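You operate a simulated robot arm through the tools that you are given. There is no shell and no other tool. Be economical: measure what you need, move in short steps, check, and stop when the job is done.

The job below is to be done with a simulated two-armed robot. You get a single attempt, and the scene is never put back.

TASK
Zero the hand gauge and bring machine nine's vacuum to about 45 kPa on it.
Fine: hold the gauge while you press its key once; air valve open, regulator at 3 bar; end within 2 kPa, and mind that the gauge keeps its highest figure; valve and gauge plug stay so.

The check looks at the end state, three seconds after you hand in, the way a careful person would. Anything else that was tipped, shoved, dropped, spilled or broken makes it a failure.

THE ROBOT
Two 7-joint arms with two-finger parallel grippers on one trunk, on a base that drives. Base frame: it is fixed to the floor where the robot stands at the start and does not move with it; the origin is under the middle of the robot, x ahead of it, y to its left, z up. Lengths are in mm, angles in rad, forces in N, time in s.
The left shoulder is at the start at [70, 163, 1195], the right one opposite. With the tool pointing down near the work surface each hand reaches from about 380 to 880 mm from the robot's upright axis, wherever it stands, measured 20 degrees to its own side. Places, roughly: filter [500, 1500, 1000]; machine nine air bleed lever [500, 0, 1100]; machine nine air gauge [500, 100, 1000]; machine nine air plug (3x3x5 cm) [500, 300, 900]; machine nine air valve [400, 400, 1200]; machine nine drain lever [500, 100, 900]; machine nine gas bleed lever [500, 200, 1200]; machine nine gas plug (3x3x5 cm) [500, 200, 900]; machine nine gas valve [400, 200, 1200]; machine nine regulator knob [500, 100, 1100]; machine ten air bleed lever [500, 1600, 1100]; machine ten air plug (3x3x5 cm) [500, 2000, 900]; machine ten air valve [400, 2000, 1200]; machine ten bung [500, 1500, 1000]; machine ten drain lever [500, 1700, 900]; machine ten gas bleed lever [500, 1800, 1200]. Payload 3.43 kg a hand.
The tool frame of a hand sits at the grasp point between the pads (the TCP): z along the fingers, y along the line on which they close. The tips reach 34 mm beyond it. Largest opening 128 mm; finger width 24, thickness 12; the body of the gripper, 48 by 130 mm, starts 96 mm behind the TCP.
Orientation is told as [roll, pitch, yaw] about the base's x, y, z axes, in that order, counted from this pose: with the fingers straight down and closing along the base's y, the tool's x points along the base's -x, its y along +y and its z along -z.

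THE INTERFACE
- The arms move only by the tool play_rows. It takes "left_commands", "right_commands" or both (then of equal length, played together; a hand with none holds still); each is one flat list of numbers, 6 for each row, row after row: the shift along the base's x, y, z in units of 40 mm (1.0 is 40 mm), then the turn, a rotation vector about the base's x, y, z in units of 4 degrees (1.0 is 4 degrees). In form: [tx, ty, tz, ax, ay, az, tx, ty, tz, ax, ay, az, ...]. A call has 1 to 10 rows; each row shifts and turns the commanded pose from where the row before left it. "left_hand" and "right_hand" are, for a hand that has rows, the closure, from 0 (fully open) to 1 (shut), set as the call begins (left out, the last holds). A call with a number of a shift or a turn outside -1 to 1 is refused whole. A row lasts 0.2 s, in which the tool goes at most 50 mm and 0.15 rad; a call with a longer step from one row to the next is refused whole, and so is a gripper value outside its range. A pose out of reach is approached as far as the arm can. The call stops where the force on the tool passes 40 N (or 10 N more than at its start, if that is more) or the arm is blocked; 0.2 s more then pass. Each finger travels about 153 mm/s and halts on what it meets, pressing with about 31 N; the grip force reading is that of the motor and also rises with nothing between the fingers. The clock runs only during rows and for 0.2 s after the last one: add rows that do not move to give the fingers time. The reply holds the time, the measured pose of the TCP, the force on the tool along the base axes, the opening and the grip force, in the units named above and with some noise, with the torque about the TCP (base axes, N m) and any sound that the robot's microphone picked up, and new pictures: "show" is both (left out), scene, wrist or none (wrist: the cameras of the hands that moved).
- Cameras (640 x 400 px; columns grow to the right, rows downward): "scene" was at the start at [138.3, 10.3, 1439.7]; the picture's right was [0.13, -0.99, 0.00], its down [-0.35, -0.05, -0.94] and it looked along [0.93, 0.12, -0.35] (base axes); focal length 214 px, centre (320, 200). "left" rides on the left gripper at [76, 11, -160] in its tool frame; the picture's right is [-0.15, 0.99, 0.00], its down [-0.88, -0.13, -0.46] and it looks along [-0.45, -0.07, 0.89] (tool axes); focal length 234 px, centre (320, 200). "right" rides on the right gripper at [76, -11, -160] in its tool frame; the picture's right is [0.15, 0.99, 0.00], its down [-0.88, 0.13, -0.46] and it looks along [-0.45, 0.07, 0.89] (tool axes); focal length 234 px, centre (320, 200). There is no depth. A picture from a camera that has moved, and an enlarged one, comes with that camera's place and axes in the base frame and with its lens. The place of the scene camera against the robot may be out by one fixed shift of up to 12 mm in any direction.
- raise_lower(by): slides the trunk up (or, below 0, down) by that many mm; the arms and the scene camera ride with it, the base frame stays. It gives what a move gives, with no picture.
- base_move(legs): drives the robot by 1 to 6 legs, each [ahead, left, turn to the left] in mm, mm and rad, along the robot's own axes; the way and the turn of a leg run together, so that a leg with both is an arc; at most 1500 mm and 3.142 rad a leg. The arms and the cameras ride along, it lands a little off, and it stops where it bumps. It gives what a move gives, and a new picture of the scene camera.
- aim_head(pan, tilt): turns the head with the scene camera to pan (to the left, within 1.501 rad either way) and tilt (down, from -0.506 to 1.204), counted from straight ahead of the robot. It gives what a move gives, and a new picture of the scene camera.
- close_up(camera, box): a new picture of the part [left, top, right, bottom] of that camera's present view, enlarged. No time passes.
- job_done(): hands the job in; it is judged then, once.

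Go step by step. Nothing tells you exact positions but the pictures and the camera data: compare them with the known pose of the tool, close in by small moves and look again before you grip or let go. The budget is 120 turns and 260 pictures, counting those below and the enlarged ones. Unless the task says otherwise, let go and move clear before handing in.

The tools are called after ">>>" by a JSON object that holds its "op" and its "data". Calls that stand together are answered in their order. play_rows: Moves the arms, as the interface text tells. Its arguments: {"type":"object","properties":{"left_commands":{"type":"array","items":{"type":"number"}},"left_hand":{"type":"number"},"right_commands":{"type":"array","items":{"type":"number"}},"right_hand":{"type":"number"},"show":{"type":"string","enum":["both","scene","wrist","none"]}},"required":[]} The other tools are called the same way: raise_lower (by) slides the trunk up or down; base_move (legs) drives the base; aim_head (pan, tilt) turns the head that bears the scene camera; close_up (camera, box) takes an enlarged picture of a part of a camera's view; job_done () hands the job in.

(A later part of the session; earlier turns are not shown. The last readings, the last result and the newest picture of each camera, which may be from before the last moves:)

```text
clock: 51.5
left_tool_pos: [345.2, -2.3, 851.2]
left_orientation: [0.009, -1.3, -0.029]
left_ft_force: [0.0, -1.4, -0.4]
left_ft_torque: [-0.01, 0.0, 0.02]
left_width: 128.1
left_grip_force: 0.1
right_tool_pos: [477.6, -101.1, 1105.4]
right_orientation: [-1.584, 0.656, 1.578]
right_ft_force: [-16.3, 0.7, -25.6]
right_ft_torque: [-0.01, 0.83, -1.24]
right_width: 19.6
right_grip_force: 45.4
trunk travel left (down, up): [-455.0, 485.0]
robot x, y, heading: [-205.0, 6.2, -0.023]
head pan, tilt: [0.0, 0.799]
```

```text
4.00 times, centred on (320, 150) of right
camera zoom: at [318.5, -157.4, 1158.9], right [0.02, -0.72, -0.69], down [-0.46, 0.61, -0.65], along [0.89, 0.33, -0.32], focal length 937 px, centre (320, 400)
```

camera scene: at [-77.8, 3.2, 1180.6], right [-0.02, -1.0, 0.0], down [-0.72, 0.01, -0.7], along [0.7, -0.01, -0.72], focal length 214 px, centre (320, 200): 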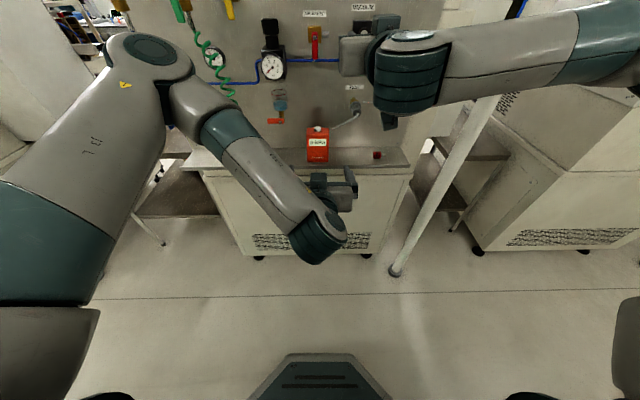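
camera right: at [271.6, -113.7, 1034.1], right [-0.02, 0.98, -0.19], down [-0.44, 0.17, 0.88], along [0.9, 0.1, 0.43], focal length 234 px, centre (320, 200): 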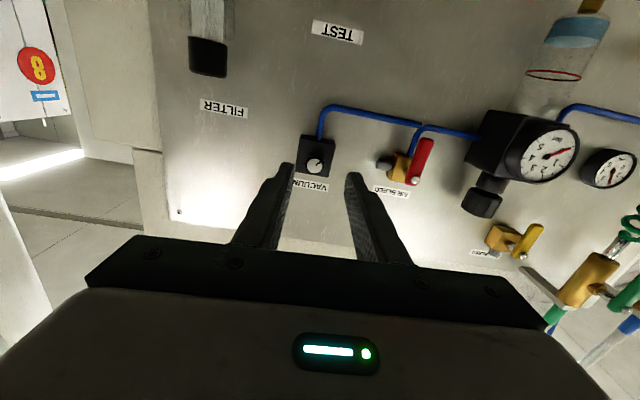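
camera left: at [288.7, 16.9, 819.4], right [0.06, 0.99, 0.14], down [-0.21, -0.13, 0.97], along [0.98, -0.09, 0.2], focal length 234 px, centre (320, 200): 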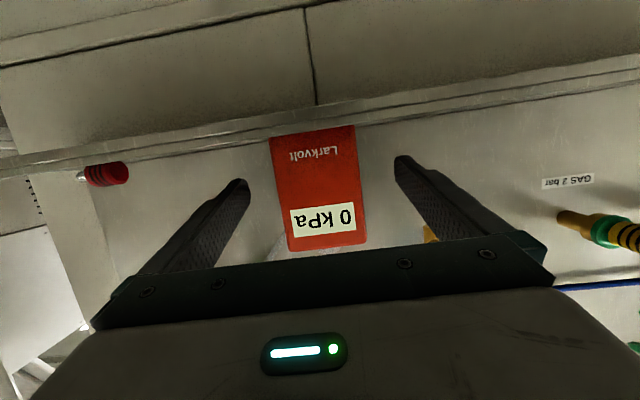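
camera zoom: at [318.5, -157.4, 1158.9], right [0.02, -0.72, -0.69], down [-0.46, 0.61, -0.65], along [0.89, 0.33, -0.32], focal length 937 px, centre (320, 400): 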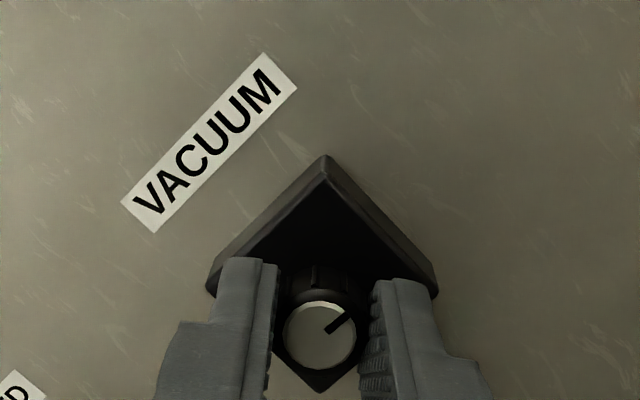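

The knob appears to be multi-turn. It's now ~−263°, far counter-clockwise. I'll release it, back off, and raise the trunk a bit; next the regulator gets turned to zero by the left hand before opening the air.

>>> {"op": "play_rows", "data": {"right_commands": [-0.01, 0, -0.03, 0, 0, 0, 0, 0, 0, 0, 0, 0, -0.5, 0, 0, 0, 0, 0, -0.8, 0, 0, 1, 0, 0, -0.8, -0.4, 0, 1, 0, 0, 0, -0.4, 0, 1, 0, 0, 0, -0.4, 0, 1, 0, 0, 0, -0.4, 0, 1, 0, 0, 0, 0, 0, 1, 0, 0, 0, 0, 0, 1, 0, 0], "right_hand": 0.65, "show": "none"}}

>>> {"op": "play_rows", "data": {"right_commands": [0, 0, 0, 1, 0, 0, 0, 0, 0, 1, 0, 0, 0, 0, 0, 1, 0, 0, 0, 0, 0, 1, 0, 0, 0, 0, 0, 1, 0, 0, 0, 0, 0, 1, 0, 0, 0, 0, 0, 1, 0, 0, 0, 0, 0, 1, 0, 0, 0, 0, 0, 1, 0, 0, 0, 0, 0, 1, 0, 0], "left_commands": [0, 0.5, 0.7, 0, 0, 0, 0, 0.5, 0.7, 0, 0, 0, 0, 0.5, 0.7, 0, 0, 0, 0, 0.5, 0.7, 0, 0, 0, 0, 0.5, 0.7, 0, 0, 0, 0, 0, 0.7, 0, 0, 0, 0, 0, 0.7, 0, 0, 0, 0, 0, 0.7, 0, 0, 0, 0, 0, 0, 0, 0, 0, 0, 0, 0, 0, 0, 0], "show": "none"}}

>>> {"op": "play_rows", "data": {"right_commands": [0, 0, 0, 1, 0, 0, 0, 0, 0, 1, 0, 0, 0, 0, 0, 1, 0, 0, 0, 0, 0, 1, 0, 0, 0, 0, 0, 1, 0, 0, 0, 0, 0, 1, 0, 0, 0, 0, 0, 1, 0, 0, 0, 0, 0, 1, 0, 0, 0, 0, 0, 1, 0, 0, 0, 0, 0, 1, 0, 0], "left_commands": [0, 0, 0, 0, 0, 0, 0, 0, 0, 0, 0, 0, 0, 0, 0, 0, 0, 0, 0, 0, 0, 0, 0, 0, 0, 0, 0, 0, 0, 0, 0, 0, 0, 0, 0, 0, 0, 0, 0, 0, 0, 0, 0, 0, 0, 0, 0, 0, 0, 0, 0, 0, 0, 0, 0, 0, 0, 0, 0, 0], "show": "both"}}

```text
clock: 53.7
left_tool_pos: [343.8, -0.8, 852.3]
left_orientation: [0.01, -1.303, -0.028]
left_ft_force: [-0.4, -0.1, -0.1]
left_ft_torque: [0.02, 0.01, -0.01]
left_width: 127.8
left_grip_force: 0.0
right_tool_pos: [392.6, -164.4, 1106.0]
right_orientation: [-1.591, 0.165, 1.572]
right_ft_force: [1.6, 0.4, -0.3]
right_ft_torque: [-0.01, 0.02, 0.03]
right_width: 44.8
right_grip_force: 0.1
trunk travel left (down, up): [-455.0, 485.0]
robot x, y, heading: [-206.6, 8.3, -0.021]
head pan, tilt: [0.0, 0.799]
```

```text
clock: 55.9
left_tool_pos: [358.8, 87.9, 1078.1]
left_orientation: [0.008, -1.302, -0.031]
left_ft_force: [0.3, -0.2, 0.1]
left_ft_torque: [0.02, -0.04, 0.01]
left_width: 128.1
left_grip_force: 0.1
left hand out of reach, approached as far as the arm can: row 3, 4, 5
right_tool_pos: [393.6, -165.8, 1105.2]
right_orientation: [-1.595, -0.533, 1.572]
right_ft_force: [-0.1, 0.3, 0.4]
right_ft_torque: [0.0, -0.03, 0.0]
right_width: 44.8
right_grip_force: 0.0
trunk travel left (down, up): [-455.0, 485.0]
robot x, y, heading: [-206.0, 6.9, -0.023]
head pan, tilt: [0.0, 0.799]
```

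```text
clock: 58.1
left_tool_pos: [358.2, 87.8, 1077.4]
left_orientation: [0.008, -1.301, -0.028]
left_ft_force: [0.5, 0.9, 1.0]
left_ft_torque: [-0.01, -0.03, 0.02]
left_width: 128.0
left_grip_force: 0.1
right_tool_pos: [392.3, -163.2, 1104.0]
right_orientation: [-1.598, -1.231, 1.577]
right_ft_force: [0.4, 0.3, -0.2]
right_ft_torque: [0.03, -0.01, -0.01]
right_width: 44.6
right_grip_force: 0.0
trunk travel left (down, up): [-455.0, 485.0]
robot x, y, heading: [-207.1, 7.4, -0.022]
head pan, tilt: [0.0, 0.799]
camera scene: at [-77.6, 3.1, 1180.5], right [-0.02, -1.0, 0.0], down [-0.72, 0.01, -0.7], along [0.7, -0.01, -0.72], focal length 214 px, centre (320, 200)
camera right: at [233.4, -197.5, 1036.5], right [0.02, 0.88, -0.47], down [-0.45, 0.43, 0.78], along [0.89, 0.2, 0.41], focal length 234 px, centre (320, 200)
camera left: at [185.3, 104.7, 1047.0], right [0.06, 0.99, 0.14], down [-0.21, -0.13, 0.97], along [0.98, -0.09, 0.2], focal length 234 px, centre (320, 200)
```

scene: 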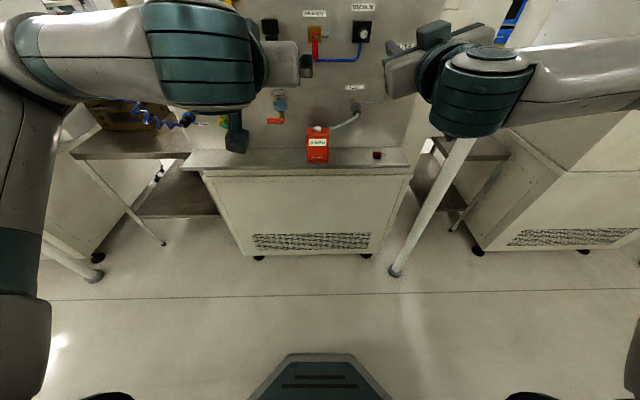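
right: 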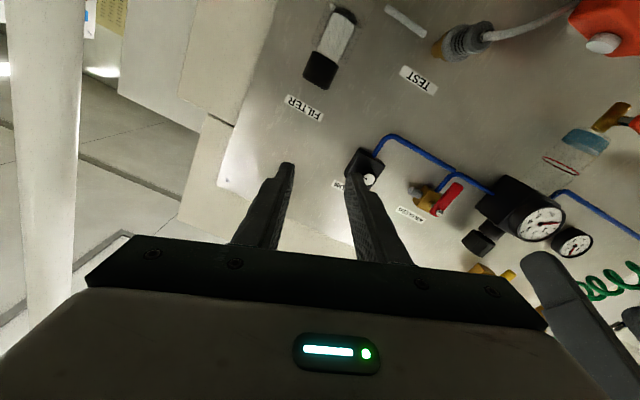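
left: 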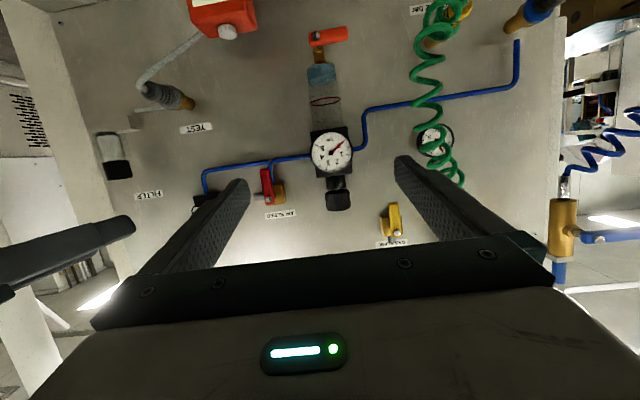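

The left hand faces the regulator. Narrowing the fingers and approaching the regulator knob (about (511, 100), z 1095–1129).

>>> {"op": "play_rows", "data": {"left_commands": [0, 0.1, 0.4, 0, 0, 0.4, 0, 0.1, 0.5, 0, 0, 0, 0.5, 0.1, 0, 0, 0, 0, 0.7, 0, 0, 0, 0, 0, 0.7, 0, 0, 0, 0, 0, 0.7, 0, 0, 0, 0, 0], "left_hand": 0.5, "show": "wrist"}}

>>> {"op": "close_up", "data": {"camera": "scene", "box": [200, 0, 328, 80]}}

```text
clock: 59.5
left_tool_pos: [464.0, 102.5, 1118.1]
left_orientation: [0.006, -1.303, 0.001]
left_ft_force: [-0.3, -0.1, 1.4]
left_ft_torque: [-0.03, 0.02, -0.01]
left_width: 63.9
left_grip_force: 0.0
right_tool_pos: [394.4, -163.9, 1103.7]
right_orientation: [-1.595, -1.231, 1.574]
right_ft_force: [1.0, 0.4, -0.1]
right_ft_torque: [0.02, -0.04, 0.0]
right_width: 44.8
right_grip_force: 0.1
trunk travel left (down, up): [-455.0, 485.0]
robot x, y, heading: [-203.3, 9.7, -0.024]
head pan, tilt: [0.0, 0.799]
camera left: at [290.1, 114.3, 1086.6], right [0.03, 0.99, 0.14], down [-0.2, -0.13, 0.97], along [0.98, -0.06, 0.2], focal length 234 px, centre (320, 200)
```

left: 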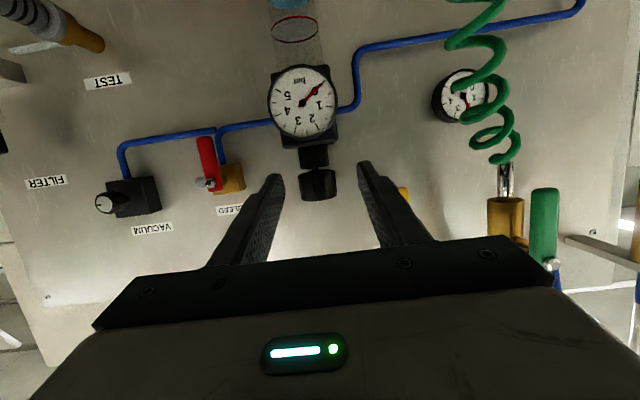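

```text
5.00 times, centred on (264, 40) of scene
camera zoom: at [-76.9, 3.3, 1180.4], right [-0.02, -1.0, 0.0], down [-0.72, 0.01, -0.7], along [0.7, -0.01, -0.72], focal length 1072 px, centre (600, 1000)
```

zoom: 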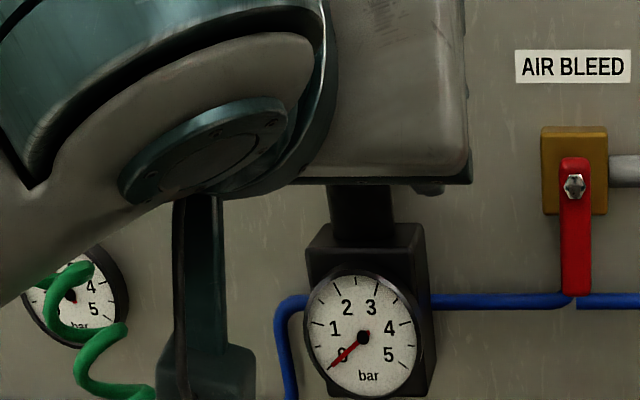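

Knob is at z 1100–1129, y ≈ 100. Advancing 46 mm and gripping it.

>>> {"op": "play_rows", "data": {"left_commands": [0.4, -0.06, 0, 0, 0, 0, 0.4, 0, 0, 0, 0, 0, 0.3, 0, 0, 0, 0, 0], "show": "none"}}

>>> {"op": "play_rows", "data": {"left_commands": [0, 0, 0, 0, 0, 0, 0, 0, 0, 0, 0, 0, 0, 0, 0, 0, 0, 0], "left_hand": 1, "show": "wrist"}}

```text
clock: 60.3
left_tool_pos: [506.4, 100.0, 1114.4]
left_orientation: [0.008, -1.299, 0.003]
left_ft_force: [-0.1, 0.1, -0.3]
left_ft_torque: [0.02, 0.03, 0.0]
left_width: 64.1
left_grip_force: 0.0
right_tool_pos: [394.0, -163.2, 1104.6]
right_orientation: [-1.598, -1.229, 1.576]
right_ft_force: [0.4, -0.6, 0.1]
right_ft_torque: [-0.01, -0.01, 0.02]
right_width: 45.1
right_grip_force: 0.0
trunk travel left (down, up): [-455.0, 485.0]
robot x, y, heading: [-202.5, 6.7, -0.018]
head pan, tilt: [0.0, 0.799]
```

```text
clock: 61.1
left_tool_pos: [506.2, 99.3, 1115.3]
left_orientation: [0.008, -1.302, -0.001]
left_ft_force: [1.0, -3.2, 0.0]
left_ft_torque: [-0.31, -0.06, -0.03]
left_width: 32.8
left_grip_force: 45.5
right_tool_pos: [393.0, -164.4, 1103.7]
right_orientation: [-1.599, -1.228, 1.576]
right_ft_force: [0.9, 0.0, 0.7]
right_ft_torque: [0.0, 0.0, -0.02]
right_width: 44.8
right_grip_force: 0.0
trunk travel left (down, up): [-455.0, 485.0]
robot x, y, heading: [-204.8, 4.4, -0.018]
head pan, tilt: [0.0, 0.799]
camera left: at [332.4, 111.0, 1084.1], right [0.03, 0.99, 0.14], down [-0.2, -0.13, 0.97], along [0.98, -0.06, 0.2], focal length 234 px, centre (320, 200)
```

left: 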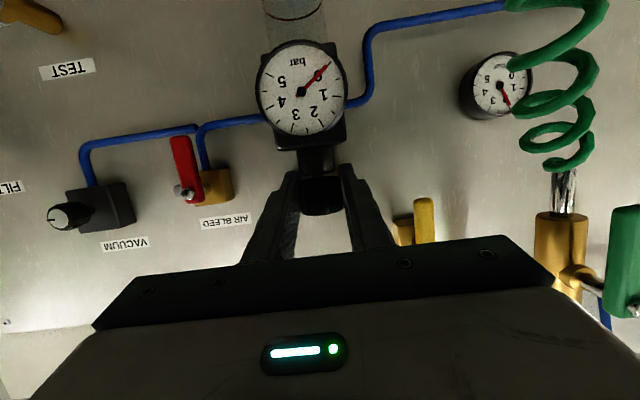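

Gripped. Turning counter-clockwise (from above) 20°, watching torque for a stop.

>>> {"op": "play_rows", "data": {"left_commands": [0, 0, 0, 0, 0, 1, 0, 0, 0, 0, 0, 1, 0, 0, 0, 0, 0, 1, 0, 0, 0, 0, 0, 1, 0, 0, 0, 0, 0, 1], "show": "both"}}

```text
clock: 62.1
left_tool_pos: [502.3, 95.6, 1115.5]
left_orientation: [0.03, -1.3, 0.226]
left_ft_force: [-14.3, 0.5, -3.3]
left_ft_torque: [-0.49, 0.67, -0.68]
left_width: 33.2
left_grip_force: 45.6
right_tool_pos: [390.8, -163.0, 1106.2]
right_orientation: [-1.607, -1.229, 1.584]
right_ft_force: [-0.2, -0.2, 0.7]
right_ft_torque: [-0.03, 0.01, -0.02]
right_width: 44.8
right_grip_force: 0.0
trunk travel left (down, up): [-455.0, 485.0]
robot x, y, heading: [-202.8, 11.1, -0.019]
head pan, tilt: [0.0, 0.799]
stopped in row 4 (left hand): the force on the tool passed its limit (the readings are from after the stop); the commanded pose is now the measured one
camera scene: at [-79.8, 3.9, 1181.0], right [-0.02, -1.0, 0.0], down [-0.72, 0.01, -0.7], along [0.7, -0.01, -0.72], focal length 214 px, centre (320, 200)
camera left: at [330.9, 65.7, 1085.1], right [-0.21, 0.97, 0.15], down [-0.16, -0.18, 0.97], along [0.96, 0.18, 0.19], focal length 234 px, centre (320, 200)
```

scene: 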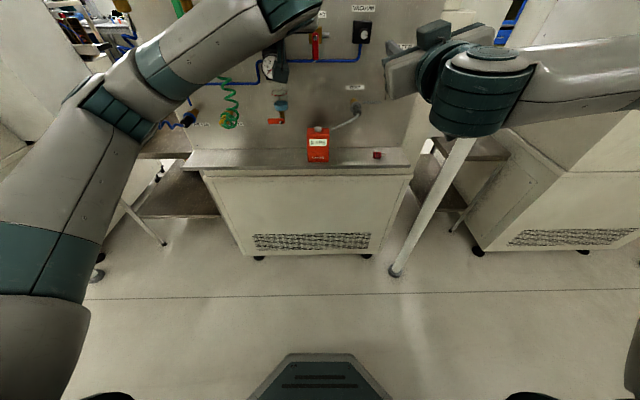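
left: 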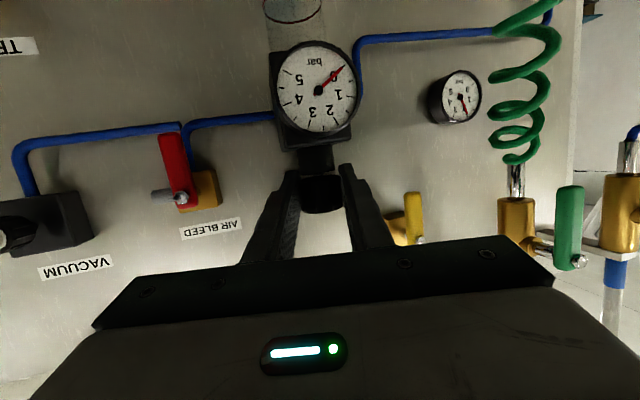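

It stopped with torque after ~13°: perhaps the regulator is at its lower stop, or the grip slid. I'll release and look at the knob's pointer.

>>> {"op": "play_rows", "data": {"left_commands": [0, 0, 0, 0, 0, 0, 0, 0, 0, 0, 0, 0, -0.6, -0.1, 0, 0, 0, 0, -0.8, -0.1, 0, 0, 0, 0, -0.8, 0, 0, 0, 0, -0.8, -0.8, 0, 0, 0, 0, -0.8, 0, 0, 0, 0, 0, -0.8, 0, 0, 0, 0, 0, -0.7], "left_hand": 0.5, "show": "none"}}

>>> {"op": "close_up", "data": {"camera": "left", "box": [220, 80, 420, 205]}}

>>> {"op": "close_up", "data": {"camera": "scene", "box": [200, 0, 360, 100]}}

```text
clock: 62.4
left_tool_pos: [499.4, 105.1, 1116.9]
left_orientation: [0.033, -1.296, 0.237]
left_ft_force: [-30.4, 12.2, -3.6]
left_ft_torque: [0.14, 0.15, -0.32]
left_width: 53.6
left_grip_force: 0.0
right_tool_pos: [389.9, -158.5, 1107.3]
right_orientation: [-1.612, -1.226, 1.592]
right_ft_force: [0.1, 0.4, 0.1]
right_ft_torque: [0.0, 0.01, 0.02]
right_width: 44.7
right_grip_force: 0.1
trunk travel left (down, up): [-455.0, 485.0]
robot x, y, heading: [-202.6, 10.6, -0.014]
head pan, tilt: [0.0, 0.799]
stopped in row 1 (left hand): the force on the tool passed its limit (the readings are from after the stop); the commanded pose is now the measured one
```

```text
3.20 times, centred on (320, 142) of left
camera zoom: at [328.4, 72.1, 1085.8], right [-0.22, 0.96, 0.15], down [-0.16, -0.19, 0.97], along [0.96, 0.19, 0.19], focal length 749 px, centre (320, 384)
```

zoom: 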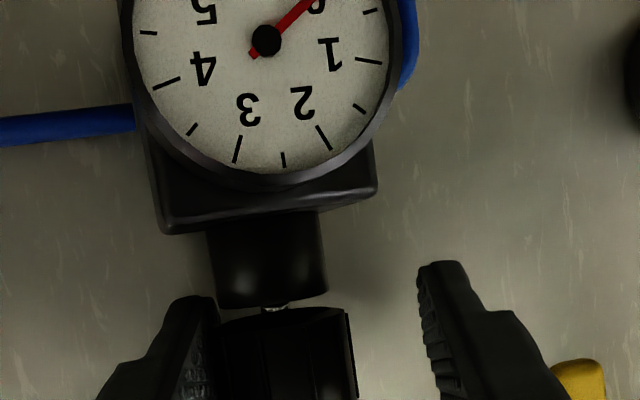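

```text
4.00 times, centred on (280, 50) of scene
camera zoom: at [-81.8, 6.8, 1181.0], right [-0.02, -1.0, 0.0], down [-0.71, 0.01, -0.7], along [0.7, -0.01, -0.71], focal length 858 px, centre (480, 800)
```

zoom: 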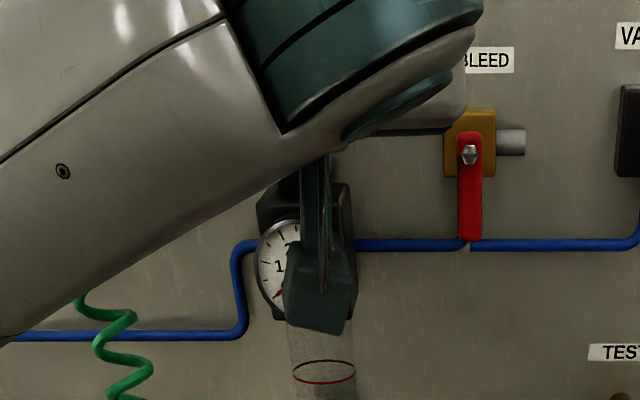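

The finger is still leaning on the knob's right side. I'll shift the hand right a little and withdraw along its own axis.

>>> {"op": "play_rows", "data": {"left_commands": [-0.1, -0.15, 0, 0, 0, 0, -0.1, -0.05, 0, 0, 0, 0, -0.5, -0.12, 0, 0, 0, 0, -0.8, -0.2, 0, 0, 0, 0, -0.8, -0.2, 0, 0, 0, -0.8, -0.3, 0, 0, 0, 0, -0.8, 0, 0, 0, 0, 0, -0.8, 0, 0, 0, 0, 0, -0.7], "left_hand": 0.4, "show": "wrist"}}

>>> {"op": "close_up", "data": {"camera": "left", "box": [220, 80, 420, 205]}}

>>> {"op": "close_up", "data": {"camera": "scene", "box": [200, 0, 360, 100]}}

```text
clock: 62.7
left_tool_pos: [497.8, 110.0, 1116.4]
left_orientation: [0.038, -1.296, 0.245]
left_ft_force: [-32.3, 11.7, -5.5]
left_ft_torque: [0.13, 0.19, -0.44]
left_width: 65.0
left_grip_force: 0.1
right_tool_pos: [389.2, -157.0, 1108.0]
right_orientation: [-1.612, -1.227, 1.594]
right_ft_force: [0.2, 0.5, 0.0]
right_ft_torque: [0.0, -0.04, 0.02]
right_width: 44.8
right_grip_force: 0.0
trunk travel left (down, up): [-455.0, 485.0]
robot x, y, heading: [-203.0, 10.2, -0.015]
head pan, tilt: [0.0, 0.799]
stopped in row 1 (left hand): the force on the tool passed its limit (the readings are from after the stop); the commanded pose is now the measured one
camera left: at [326.9, 74.6, 1086.2], right [-0.24, 0.96, 0.15], down [-0.15, -0.19, 0.97], along [0.96, 0.21, 0.19], focal length 234 px, centre (320, 200)
```

left: 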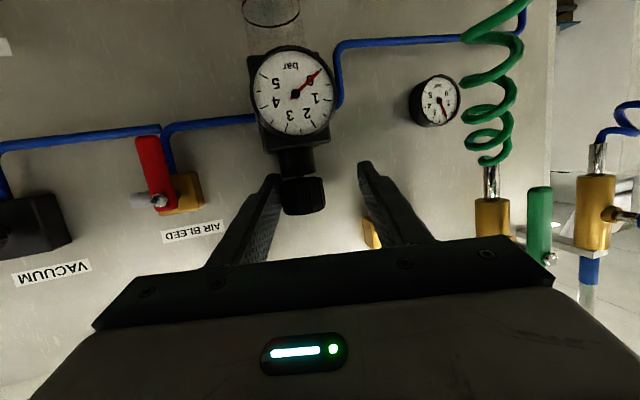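

```text
3.20 times, centred on (320, 142) of left
camera zoom: at [326.9, 74.6, 1086.2], right [-0.24, 0.96, 0.15], down [-0.15, -0.19, 0.97], along [0.96, 0.21, 0.19], focal length 749 px, centre (320, 384)
```

zoom: 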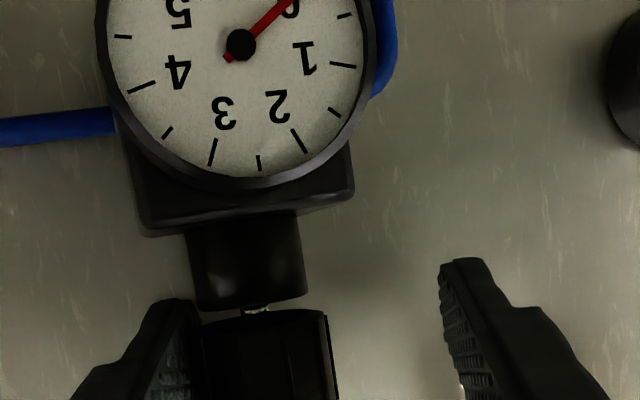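

```text
4.00 times, centred on (280, 50) of scene
camera zoom: at [-82.3, 8.3, 1181.0], right [-0.01, -1.0, 0.0], down [-0.71, 0.01, -0.7], along [0.7, -0.01, -0.71], focal length 858 px, centre (480, 800)
```

zoom: 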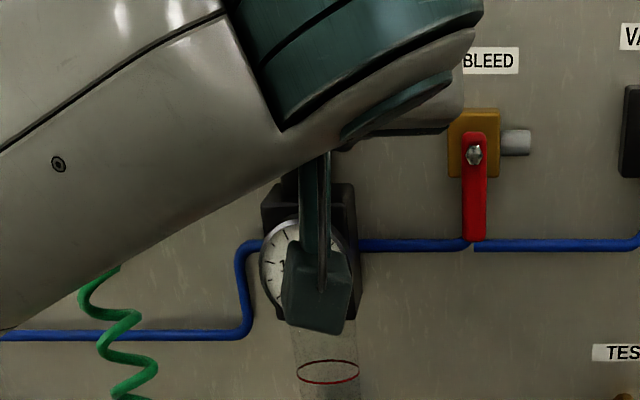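

The contact point works out to be the right fingertip against the panel (x ≈ 540): the yaw pushed it there, so it wasn't a regulator stop. Backing straight out.

>>> {"op": "play_rows", "data": {"left_commands": [-0.3, 0, 0, 0, 0, 0, -0.6, -0.1, 0, 0, 0, 0, -0.8, -0.2, 0, 0, 0, 0, -0.8, -0.2, 0, 0, 0, -0.8, -0.3, 0, 0, 0, 0, -0.8, 0, 0, 0, 0, 0, -0.8, 0, 0, 0, 0, 0, -0.7], "left_hand": 0.5, "show": "wrist"}}

>>> {"op": "close_up", "data": {"camera": "left", "box": [220, 80, 420, 205]}}

>>> {"op": "close_up", "data": {"camera": "scene", "box": [200, 0, 360, 100]}}

```text
clock: 64.3
left_tool_pos: [389.6, 84.4, 1113.4]
left_orientation: [0.042, -1.292, 0.02]
left_ft_force: [0.0, 0.0, 0.2]
left_ft_torque: [0.02, -0.01, 0.03]
left_width: 63.8
left_grip_force: 0.0
right_tool_pos: [393.8, -161.3, 1106.2]
right_orientation: [-1.6, -1.228, 1.58]
right_ft_force: [0.6, 0.1, 0.7]
right_ft_torque: [0.0, 0.02, -0.01]
right_width: 44.7
right_grip_force: 0.1
trunk travel left (down, up): [-455.0, 485.0]
robot x, y, heading: [-204.4, 10.3, -0.013]
head pan, tilt: [0.0, 0.799]
camera left: at [216.4, 87.1, 1084.0], right [-0.02, 0.99, 0.15], down [-0.19, -0.15, 0.97], along [0.98, -0.01, 0.19], focal length 234 px, centre (320, 200)
```

left: 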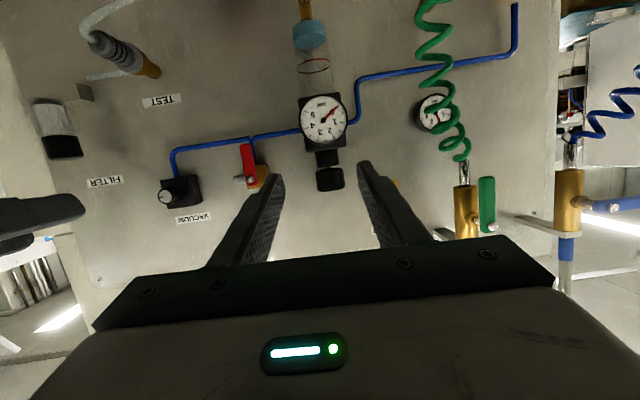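

```text
3.20 times, centred on (320, 142) of left
camera zoom: at [216.4, 87.1, 1084.0], right [-0.02, 0.99, 0.15], down [-0.19, -0.15, 0.97], along [0.98, -0.01, 0.19], focal length 749 px, centre (320, 384)
```

zoom: 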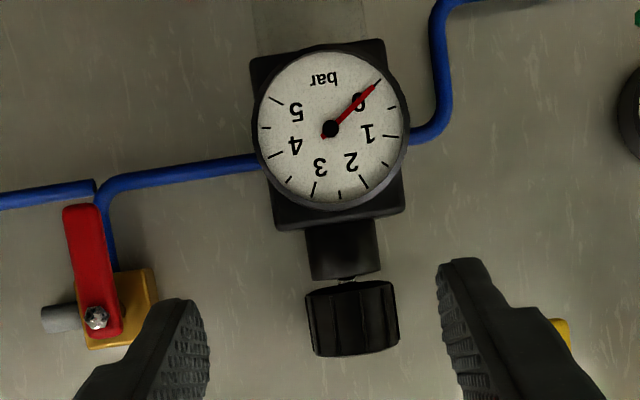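

```text
4.00 times, centred on (280, 50) of scene
camera zoom: at [-77.8, 5.0, 1180.5], right [-0.02, -1.0, 0.0], down [-0.72, 0.01, -0.7], along [0.7, -0.01, -0.72], focal length 858 px, centre (480, 800)
```

zoom: 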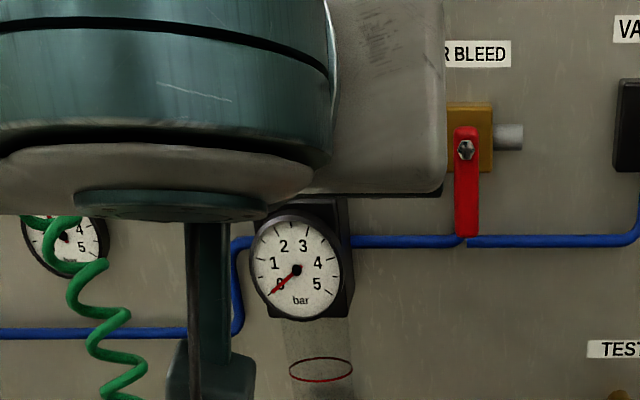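

The knob's stem is visible, so it's likely a pull-to-adjust type, and it is free. I'll regrip with only the fingertips so the panel stays clear, and use strokes with the hand swinging to the right side. Moving right hand out of the way too.

>>> {"op": "play_rows", "data": {"left_commands": [0.5, 0.2, 0.06, -0.3, 0, -0.1, 0.5, 0.18, 0.03, -0.3, 0, -0.1, 0.7, 0, 0, 0, 0, 0, 0.68, 0, 0, 0, 0, 0], "right_commands": [-0.2, -0.8, 0, 0, 0, 0, -0.2, -0.8, 0, 0, 0, 0, 0, -0.8, 0, 0, 0, 0, 0, -0.3, 0, 0, 0, 0], "show": "none"}}

>>> {"op": "play_rows", "data": {"left_commands": [0, 0, 0, 0, 0, 0, 0, 0, 0, 0, 0, 0, 0, 0, 0, 0, 0, 0], "left_hand": 1, "show": "wrist"}}

>>> {"op": "close_up", "data": {"camera": "left", "box": [220, 80, 420, 205]}}

```text
clock: 65.3
left_tool_pos: [485.6, 100.0, 1116.3]
left_orientation: [-0.108, -1.291, 0.153]
left_ft_force: [-0.5, -0.3, -0.6]
left_ft_torque: [-0.01, -0.01, -0.01]
left_width: 64.1
left_grip_force: 0.1
right_tool_pos: [382.3, -268.3, 1106.3]
right_orientation: [-1.598, -1.229, 1.58]
right_ft_force: [0.5, 0.5, 0.6]
right_ft_torque: [-0.01, 0.03, 0.02]
right_width: 44.9
right_grip_force: 0.1
right hand out of reach, approached as far as the arm can: row 2
trunk travel left (down, up): [-455.0, 485.0]
robot x, y, heading: [-206.5, 11.9, -0.019]
head pan, tilt: [0.0, 0.799]
```

```text
clock: 66.1
left_tool_pos: [486.0, 97.8, 1117.5]
left_orientation: [-0.105, -1.29, 0.146]
left_ft_force: [1.6, -3.4, 3.5]
left_ft_torque: [1.02, -0.25, -0.12]
left_width: 34.2
left_grip_force: 45.2
right_tool_pos: [379.6, -269.2, 1106.6]
right_orientation: [-1.599, -1.23, 1.58]
right_ft_force: [1.4, 1.2, -0.1]
right_ft_torque: [0.02, 0.0, 0.01]
right_width: 44.9
right_grip_force: 0.0
trunk travel left (down, up): [-455.0, 485.0]
robot x, y, heading: [-206.3, 5.8, -0.014]
head pan, tilt: [0.0, 0.799]
camera left: at [311.0, 102.3, 1088.3], right [0.0, 0.99, 0.11], down [-0.19, -0.11, 0.98], along [0.98, -0.02, 0.19], focal length 234 px, centre (320, 200)
```

left: 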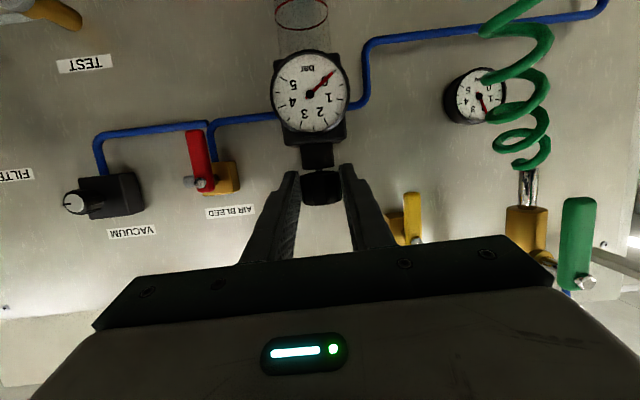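

```text
3.20 times, centred on (320, 142) of left
camera zoom: at [311.0, 102.3, 1088.3], right [0.0, 0.99, 0.11], down [-0.19, -0.11, 0.98], along [0.98, -0.02, 0.19], focal length 749 px, centre (320, 384)
```

zoom: 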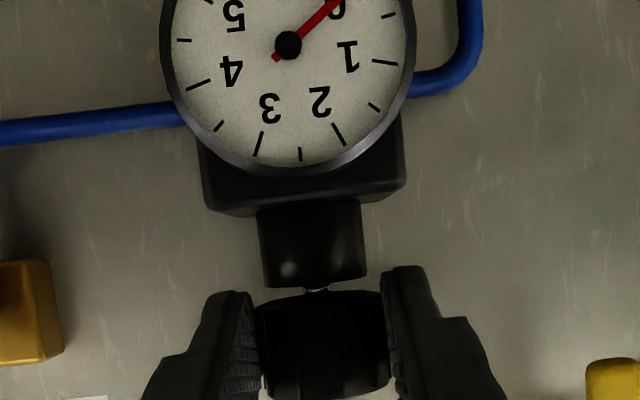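

>>> {"op": "play_rows", "data": {"left_commands": [0.003, -0.0435, 0, 0, 0, 1, 0.006, -0.043, 0, 0, 0, 1, 0.009, -0.0427, 0, 0, 0, 1, 0.012, -0.042, 0, 0, 0, 1, 0.015, -0.041, 0, 0, 0, 1], "show": "none"}}

>>> {"op": "close_up", "data": {"camera": "left", "box": [220, 80, 420, 205]}}

```text
clock: 67.3
left_tool_pos: [487.7, 89.1, 1117.4]
left_orientation: [-0.109, -1.292, 0.499]
left_ft_force: [15.8, -11.8, 20.5]
left_ft_torque: [0.99, 0.09, -0.41]
left_width: 34.0
left_grip_force: 45.1
right_tool_pos: [380.3, -271.2, 1105.7]
right_orientation: [-1.599, -1.232, 1.58]
right_ft_force: [0.2, 1.3, 0.4]
right_ft_torque: [0.0, 0.0, 0.0]
right_width: 44.8
right_grip_force: 0.1
trunk travel left (down, up): [-455.0, 485.0]
robot x, y, heading: [-206.2, 5.4, -0.017]
head pan, tilt: [0.0, 0.799]
```

```text
3.20 times, centred on (320, 142) of left
camera zoom: at [322.9, 32.7, 1087.8], right [-0.35, 0.93, 0.11], down [-0.14, -0.17, 0.97], along [0.93, 0.32, 0.19], focal length 749 px, centre (320, 384)
```

zoom: 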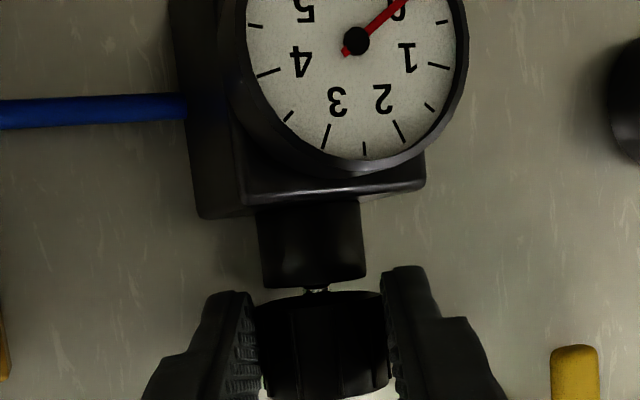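

No torque about the knob axis, so it turns freely. Continuing the stroke.

>>> {"op": "play_rows", "data": {"left_commands": [0.03, -0.05, 0.03, 0, 0, 1, 0.02, -0.0385, 0, 0, 0, 1, 0.023, -0.037, 0, 0, 0, 1, 0.026, -0.035, 0, 0, 0, 1, 0.028, -0.033, 0, 0, 0, 1], "show": "wrist"}}

>>> {"op": "close_up", "data": {"camera": "left", "box": [220, 80, 420, 205]}}

```text
clock: 68.5
left_tool_pos: [492.7, 81.1, 1116.5]
left_orientation: [-0.101, -1.291, 0.841]
left_ft_force: [14.7, -17.1, 14.5]
left_ft_torque: [0.75, 0.47, -0.62]
left_width: 33.9
left_grip_force: 44.8
right_tool_pos: [380.3, -271.9, 1106.4]
right_orientation: [-1.596, -1.232, 1.577]
right_ft_force: [0.2, -0.2, -0.2]
right_ft_torque: [0.02, -0.03, -0.02]
right_width: 44.8
right_grip_force: 0.1
trunk travel left (down, up): [-455.0, 485.0]
robot x, y, heading: [-206.0, 9.9, -0.018]
head pan, tilt: [0.0, 0.799]
camera left: at [357.6, -28.4, 1087.9], right [-0.64, 0.76, 0.11], down [-0.08, -0.21, 0.97], along [0.76, 0.62, 0.19], focal length 234 px, centre (320, 200)
```

left: 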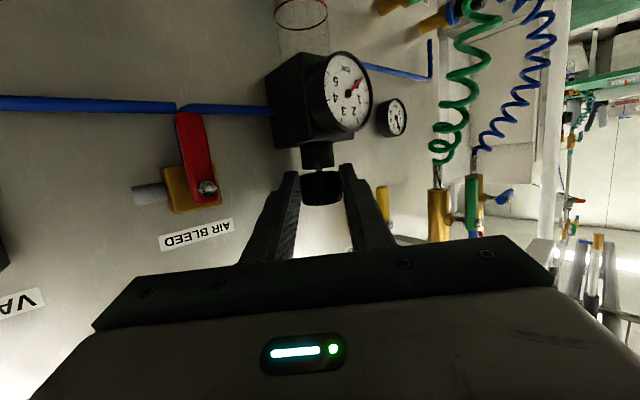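

```text
3.20 times, centred on (320, 142) of left
camera zoom: at [357.6, -28.4, 1087.9], right [-0.64, 0.76, 0.11], down [-0.08, -0.21, 0.97], along [0.76, 0.62, 0.19], focal length 749 px, centre (320, 384)
```

zoom: 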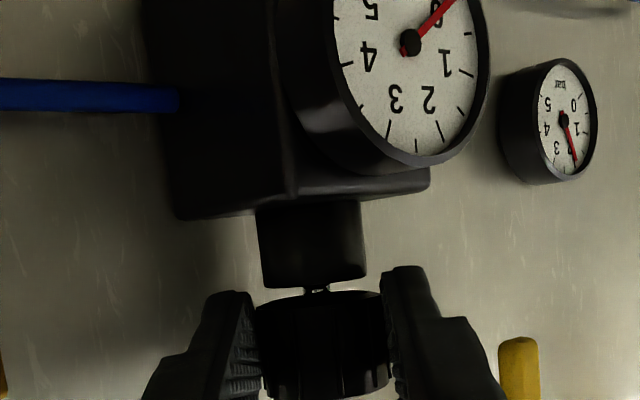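

Freely turning, ~40° so far with no stop. I'll run a second full stroke: release, back off, swing back, regrip and turn.

>>> {"op": "play_rows", "data": {"left_commands": [0, 0, 0, 0, 0, 0, 0, 0, 0, 0, 0, 0, -0.83, -0.76, 0, 0, 0, 0, -0.042, 0.111, 0, 0, 0, -1, -0.042, 0.111, 0, 0, 0, -1, -0.042, 0.111, 0, 0, 0, -1, -0.042, 0.111, 0, 0, 0, -1, -0.042, 0.111, 0, 0, 0, -1, -0.042, 0.111, 0, 0, 0, -1, -0.042, 0.111, 0, 0, 0, -1], "left_hand": 0.6, "show": "none"}}

>>> {"op": "play_rows", "data": {"left_commands": [-0.042, 0.111, 0, 0, 0, -1, -0.042, 0.111, 0, 0, 0, -1, -0.042, 0.111, 0, 0, 0, -1, -0.042, 0.111, 0, 0, 0, -1], "show": "wrist"}}

>>> {"op": "close_up", "data": {"camera": "left", "box": [220, 80, 420, 205]}}

```text
clock: 70.7
left_tool_pos: [447.6, 86.0, 1118.9]
left_orientation: [-0.113, -1.287, 0.364]
left_ft_force: [0.9, -0.3, 0.2]
left_ft_torque: [0.01, -0.01, 0.01]
left_width: 51.4
left_grip_force: 0.0
right_tool_pos: [379.2, -269.0, 1107.0]
right_orientation: [-1.6, -1.23, 1.58]
right_ft_force: [-0.1, 1.2, -0.4]
right_ft_torque: [0.02, 0.04, -0.03]
right_width: 44.6
right_grip_force: 0.1
trunk travel left (down, up): [-455.0, 485.0]
robot x, y, heading: [-203.1, 6.4, -0.013]
head pan, tilt: [0.0, 0.799]
```

```text
clock: 71.7
left_tool_pos: [439.1, 103.2, 1118.1]
left_orientation: [-0.111, -1.291, 0.082]
left_ft_force: [1.3, 0.1, 0.0]
left_ft_torque: [0.03, 0.03, -0.01]
left_width: 51.0
left_grip_force: 0.0
right_tool_pos: [378.7, -268.4, 1107.9]
right_orientation: [-1.599, -1.229, 1.58]
right_ft_force: [-0.5, 0.1, 0.1]
right_ft_torque: [0.0, 0.02, -0.01]
right_width: 44.8
right_grip_force: 0.0
trunk travel left (down, up): [-455.0, 485.0]
robot x, y, heading: [-205.2, 10.6, -0.018]
head pan, tilt: [0.0, 0.799]
camera left: at [266.4, 119.0, 1089.0], right [0.07, 0.99, 0.11], down [-0.2, -0.1, 0.98], along [0.98, -0.09, 0.19], focal length 234 px, centre (320, 200)
```

left: 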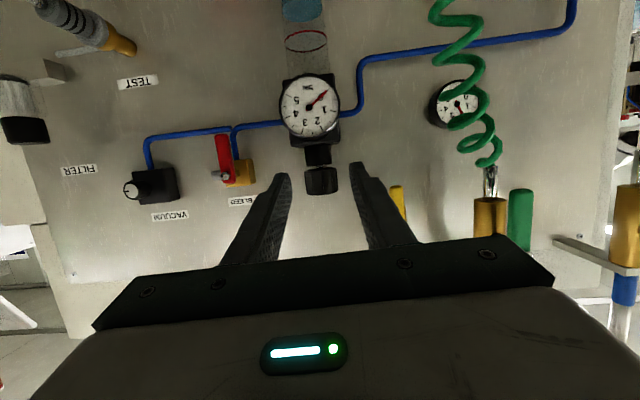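

```text
3.20 times, centred on (320, 142) of left
camera zoom: at [266.4, 119.0, 1089.0], right [0.07, 0.99, 0.11], down [-0.2, -0.1, 0.98], along [0.98, -0.09, 0.19], focal length 749 px, centre (320, 384)
```

zoom: 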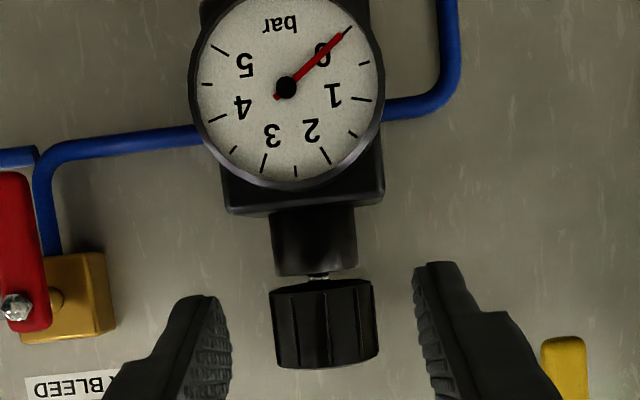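

>>> {"op": "play_rows", "data": {"left_commands": [0.6, -0.06, 0, 0, 0, 0, 0.57, -0.06, 0, 0, 0, 0], "show": "none"}}

>>> {"op": "play_rows", "data": {"left_commands": [0, 0, 0, 0, 0, 0, 0, 0, 0, 0, 0, 0, 0, 0, 0, 0, 0, 0, 0, -0.0435, 0, 0, 0, 1, 0.003, -0.0435, 0, 0, 0, 1, 0.006, -0.043, 0, 0, 0, 1, 0.009, -0.0427, 0, 0, 0, 1, 0.012, -0.042, 0, 0, 0, 1, 0.015, -0.041, 0, 0, 0, 1], "left_hand": 1, "show": "none"}}

>>> {"op": "play_rows", "data": {"left_commands": [0.018, -0.04, 0, 0, 0, 1, 0.02, -0.0385, 0, 0, 0, 1, 0.023, -0.037, 0, 0, 0, 1, 0.026, -0.035, 0, 0, 0, 1, 0.028, -0.033, 0, 0, 0, 1], "show": "none"}}

>>> {"op": "close_up", "data": {"camera": "left", "box": [220, 80, 420, 205]}}

```text
clock: 72.3
left_tool_pos: [486.7, 96.4, 1115.5]
left_orientation: [-0.107, -1.29, 0.078]
left_ft_force: [0.5, -0.3, -0.7]
left_ft_torque: [0.0, 0.02, -0.04]
left_width: 51.4
left_grip_force: 0.1
right_tool_pos: [380.5, -268.9, 1106.6]
right_orientation: [-1.6, -1.231, 1.582]
right_ft_force: [0.6, -0.4, 0.5]
right_ft_torque: [0.0, 0.0, 0.01]
right_width: 44.8
right_grip_force: 0.0
trunk travel left (down, up): [-455.0, 485.0]
robot x, y, heading: [-200.6, 7.6, -0.022]
head pan, tilt: [0.0, 0.799]
```

```text
clock: 74.3
left_tool_pos: [488.0, 90.2, 1116.9]
left_orientation: [-0.109, -1.288, 0.502]
left_ft_force: [-2.1, 19.6, -4.7]
left_ft_torque: [0.87, 1.2, 0.54]
left_width: 33.5
left_grip_force: 45.1
right_tool_pos: [380.8, -266.3, 1107.3]
right_orientation: [-1.598, -1.227, 1.579]
right_ft_force: [-0.2, 0.0, -0.4]
right_ft_torque: [-0.02, -0.03, -0.02]
right_width: 44.9
right_grip_force: 0.1
trunk travel left (down, up): [-455.0, 485.0]
robot x, y, heading: [-202.0, 8.2, -0.02]
head pan, tilt: [0.0, 0.799]
```

```text
clock: 75.5
left_tool_pos: [493.9, 82.6, 1116.4]
left_orientation: [-0.104, -1.288, 0.843]
left_ft_force: [-0.4, 13.5, -9.1]
left_ft_torque: [0.58, 0.86, 0.27]
left_width: 33.2
left_grip_force: 44.4
right_tool_pos: [381.8, -266.8, 1107.8]
right_orientation: [-1.597, -1.229, 1.578]
right_ft_force: [-0.1, -0.9, 0.2]
right_ft_torque: [0.01, 0.03, -0.01]
right_width: 44.6
right_grip_force: 0.0
trunk travel left (down, up): [-455.0, 485.0]
robot x, y, heading: [-205.9, 7.5, -0.02]
head pan, tilt: [0.0, 0.799]
```

```text
3.20 times, centred on (320, 142) of left
camera zoom: at [358.9, -27.5, 1088.1], right [-0.64, 0.76, 0.11], down [-0.07, -0.2, 0.98], along [0.76, 0.62, 0.19], focal length 749 px, centre (320, 384)
```

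zoom: 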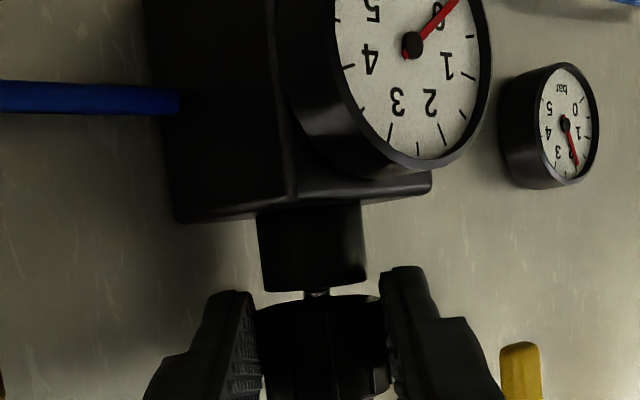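

Still free at ~90° total. Repeating the stroke.

>>> {"op": "play_rows", "data": {"left_commands": [0, 0, 0, 0, 0, 0, 0, 0, 0, 0, 0, 0, -0.83, -0.76, 0, 0, 0, 0, -0.042, 0.111, 0, 0, 0, -1, -0.042, 0.111, 0, 0, 0, -1, -0.042, 0.111, 0, 0, 0, -1, -0.042, 0.111, 0, 0, 0, -1, -0.042, 0.111, 0, 0, 0, -1, -0.042, 0.111, 0, 0, 0, -1, -0.042, 0.111, 0, 0, 0, -1], "left_hand": 0.6, "show": "none"}}

>>> {"op": "play_rows", "data": {"left_commands": [-0.042, 0.111, 0, 0, 0, -1, -0.042, 0.111, 0, 0, 0, -1, -0.042, 0.111, 0, 0, 0, -1, -0.042, 0.111, 0, 0, 0, -1, 0.6, -0.03, 0, 0, 0, 0, 0.55, -0.03, 0, 0, 0, 0], "show": "none"}}

>>> {"op": "play_rows", "data": {"left_commands": [0, 0, 0, 0, 0, 0, 0, 0, 0, 0, 0, 0, 0, 0, 0, 0, 0, 0, 0, -0.0435, 0, 0, 0, 1, 0.003, -0.0435, 0, 0, 0, 1, 0.006, -0.043, 0, 0, 0, 1, 0.009, -0.0427, 0, 0, 0, 1, 0.012, -0.042, 0, 0, 0, 1, 0.015, -0.041, 0, 0, 0, 1], "left_hand": 1, "show": "none"}}

>>> {"op": "play_rows", "data": {"left_commands": [0.018, -0.04, 0, 0, 0, 1, 0.02, -0.0385, 0, 0, 0, 1, 0.023, -0.037, 0, 0, 0, 1, 0.026, -0.035, 0, 0, 0, 1, 0.028, -0.033, 0, 0, 0, 1], "show": "none"}}

>>> {"op": "close_up", "data": {"camera": "left", "box": [220, 80, 420, 205]}}

```text
clock: 77.7
left_tool_pos: [447.7, 81.2, 1117.3]
left_orientation: [-0.108, -1.287, 0.363]
left_ft_force: [-0.4, 0.1, 0.6]
left_ft_torque: [0.02, -0.02, -0.02]
left_width: 51.2
left_grip_force: 0.1
right_tool_pos: [381.1, -267.7, 1107.1]
right_orientation: [-1.597, -1.228, 1.581]
right_ft_force: [0.5, 0.3, 0.0]
right_ft_torque: [0.01, 0.01, -0.03]
right_width: 45.0
right_grip_force: 0.0
trunk travel left (down, up): [-455.0, 485.0]
robot x, y, heading: [-207.2, 9.3, -0.013]
head pan, tilt: [0.0, 0.799]
```

```text
clock: 79.1
left_tool_pos: [489.1, 95.2, 1115.1]
left_orientation: [-0.109, -1.29, 0.079]
left_ft_force: [-0.4, -0.4, 0.0]
left_ft_torque: [0.0, 0.01, 0.0]
left_width: 51.2
left_grip_force: 0.1
right_tool_pos: [379.9, -268.4, 1107.0]
right_orientation: [-1.599, -1.23, 1.579]
right_ft_force: [-0.5, 0.0, -0.3]
right_ft_torque: [0.03, -0.02, -0.02]
right_width: 44.6
right_grip_force: 0.2
trunk travel left (down, up): [-455.0, 485.0]
robot x, y, heading: [-204.6, 9.1, -0.021]
head pan, tilt: [0.0, 0.799]
```

```text
clock: 81.1
left_tool_pos: [491.2, 91.1, 1116.7]
left_orientation: [-0.109, -1.286, 0.503]
left_ft_force: [7.1, 25.4, -2.8]
left_ft_torque: [1.15, 0.57, -0.03]
left_width: 34.1
left_grip_force: 44.6
right_tool_pos: [381.3, -264.8, 1106.8]
right_orientation: [-1.594, -1.228, 1.576]
right_ft_force: [-0.1, 0.5, 0.5]
right_ft_torque: [-0.01, 0.0, 0.0]
right_width: 44.6
right_grip_force: 0.0
trunk travel left (down, up): [-455.0, 485.0]
robot x, y, heading: [-205.1, 7.3, -0.016]
head pan, tilt: [0.0, 0.799]
```

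```text
clock: 82.3
left_tool_pos: [493.5, 81.9, 1117.0]
left_orientation: [-0.106, -1.286, 0.851]
left_ft_force: [-10.5, 26.0, -18.5]
left_ft_torque: [0.8, 0.58, -0.1]
left_width: 33.8
left_grip_force: 44.6
right_tool_pos: [380.7, -264.3, 1108.3]
right_orientation: [-1.597, -1.226, 1.579]
right_ft_force: [-0.4, 0.1, 0.0]
right_ft_torque: [0.0, -0.01, 0.02]
right_width: 45.0
right_grip_force: 0.1
trunk travel left (down, up): [-455.0, 485.0]
robot x, y, heading: [-210.2, 9.4, -0.023]
head pan, tilt: [0.0, 0.799]
```

```text
3.20 times, centred on (320, 142) of left
camera zoom: at [359.6, -27.7, 1088.3], right [-0.64, 0.76, 0.11], down [-0.07, -0.2, 0.98], along [0.76, 0.62, 0.19], focal length 749 px, centre (320, 384)
```

zoom: 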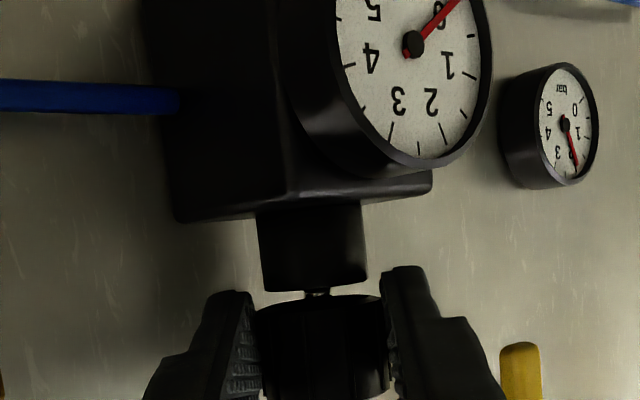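

A resisting torque (~0.5 N·m) appeared this time, suggesting the lower stop. I'll release, retreat and raise the trunk so the head camera can see the pointer and the air valve.

>>> {"op": "play_rows", "data": {"left_commands": [0, 0, 0, 0, 0, 0, 0, 0, 0, 0, 0, 0, -0.83, -0.76, 0, 0, 0, 0, -0.6, 0.1, 0, 0, 0, -1, -0.5, 0.1, 0, 0, 0, -1, 0, 0.111, 0, 0, 0, -1, 0, 0.111, 0, 0, 0, -1, 0, 0.111, 0, 0, 0, -1, 0, 0.111, 0, 0, 0, -1, 0, 0, 0, 0, 0, -1], "left_hand": 0.5, "show": "none"}}

>>> {"op": "raise_lower", "data": {"by": 200}}

>>> {"op": "aim_head", "data": {"pan": 0.25, "tilt": 0.55}}

```text
clock: 84.5
left_tool_pos: [419.6, 72.8, 1120.3]
left_orientation: [-0.111, -1.289, 0.363]
left_ft_force: [0.2, 0.3, -0.8]
left_ft_torque: [-0.01, -0.01, -0.02]
left_width: 64.0
left_grip_force: 0.1
right_tool_pos: [380.6, -269.1, 1106.4]
right_orientation: [-1.599, -1.228, 1.581]
right_ft_force: [0.7, -0.3, -0.7]
right_ft_torque: [-0.01, -0.01, -0.02]
right_width: 44.9
right_grip_force: 0.1
trunk travel left (down, up): [-455.0, 485.0]
robot x, y, heading: [-202.2, 7.3, -0.019]
head pan, tilt: [0.0, 0.799]
```

```text
clock: 86.7
left_tool_pos: [418.6, 72.2, 1319.9]
left_orientation: [-0.107, -1.289, 0.36]
left_ft_force: [0.0, -0.3, 1.1]
left_ft_torque: [0.02, -0.01, -0.03]
left_width: 64.0
left_grip_force: 0.0
right_tool_pos: [379.9, -269.6, 1307.0]
right_orientation: [-1.6, -1.231, 1.579]
right_ft_force: [1.0, 0.3, 1.4]
right_ft_torque: [-0.01, -0.01, -0.02]
right_width: 44.7
right_grip_force: 0.0
trunk travel left (down, up): [-655.0, 285.0]
robot x, y, heading: [-204.0, 12.3, -0.016]
head pan, tilt: [0.0, 0.799]
```

```text
clock: 87.5
left_tool_pos: [417.7, 72.8, 1319.3]
left_orientation: [-0.108, -1.288, 0.363]
left_ft_force: [0.7, 0.7, 0.9]
left_ft_torque: [0.0, -0.01, 0.02]
left_width: 63.9
left_grip_force: 0.1
right_tool_pos: [380.8, -268.3, 1307.9]
right_orientation: [-1.6, -1.231, 1.58]
right_ft_force: [0.2, -0.3, -0.3]
right_ft_torque: [0.0, -0.01, 0.02]
right_width: 44.8
right_grip_force: 0.1
trunk travel left (down, up): [-655.0, 285.0]
robot x, y, heading: [-204.2, 6.2, -0.017]
head pan, tilt: [0.25, 0.55]
camera scene: at [-71.3, 26.4, 1401.9], right [0.23, -0.97, 0.0], down [-0.51, -0.12, -0.85], along [0.83, 0.2, -0.52], focal length 214 px, centre (320, 200)
```

scene: 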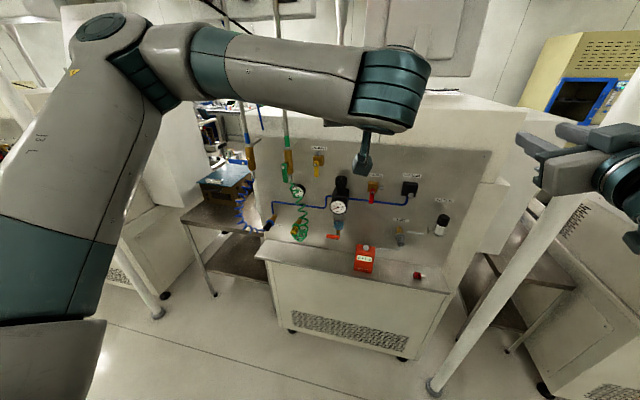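

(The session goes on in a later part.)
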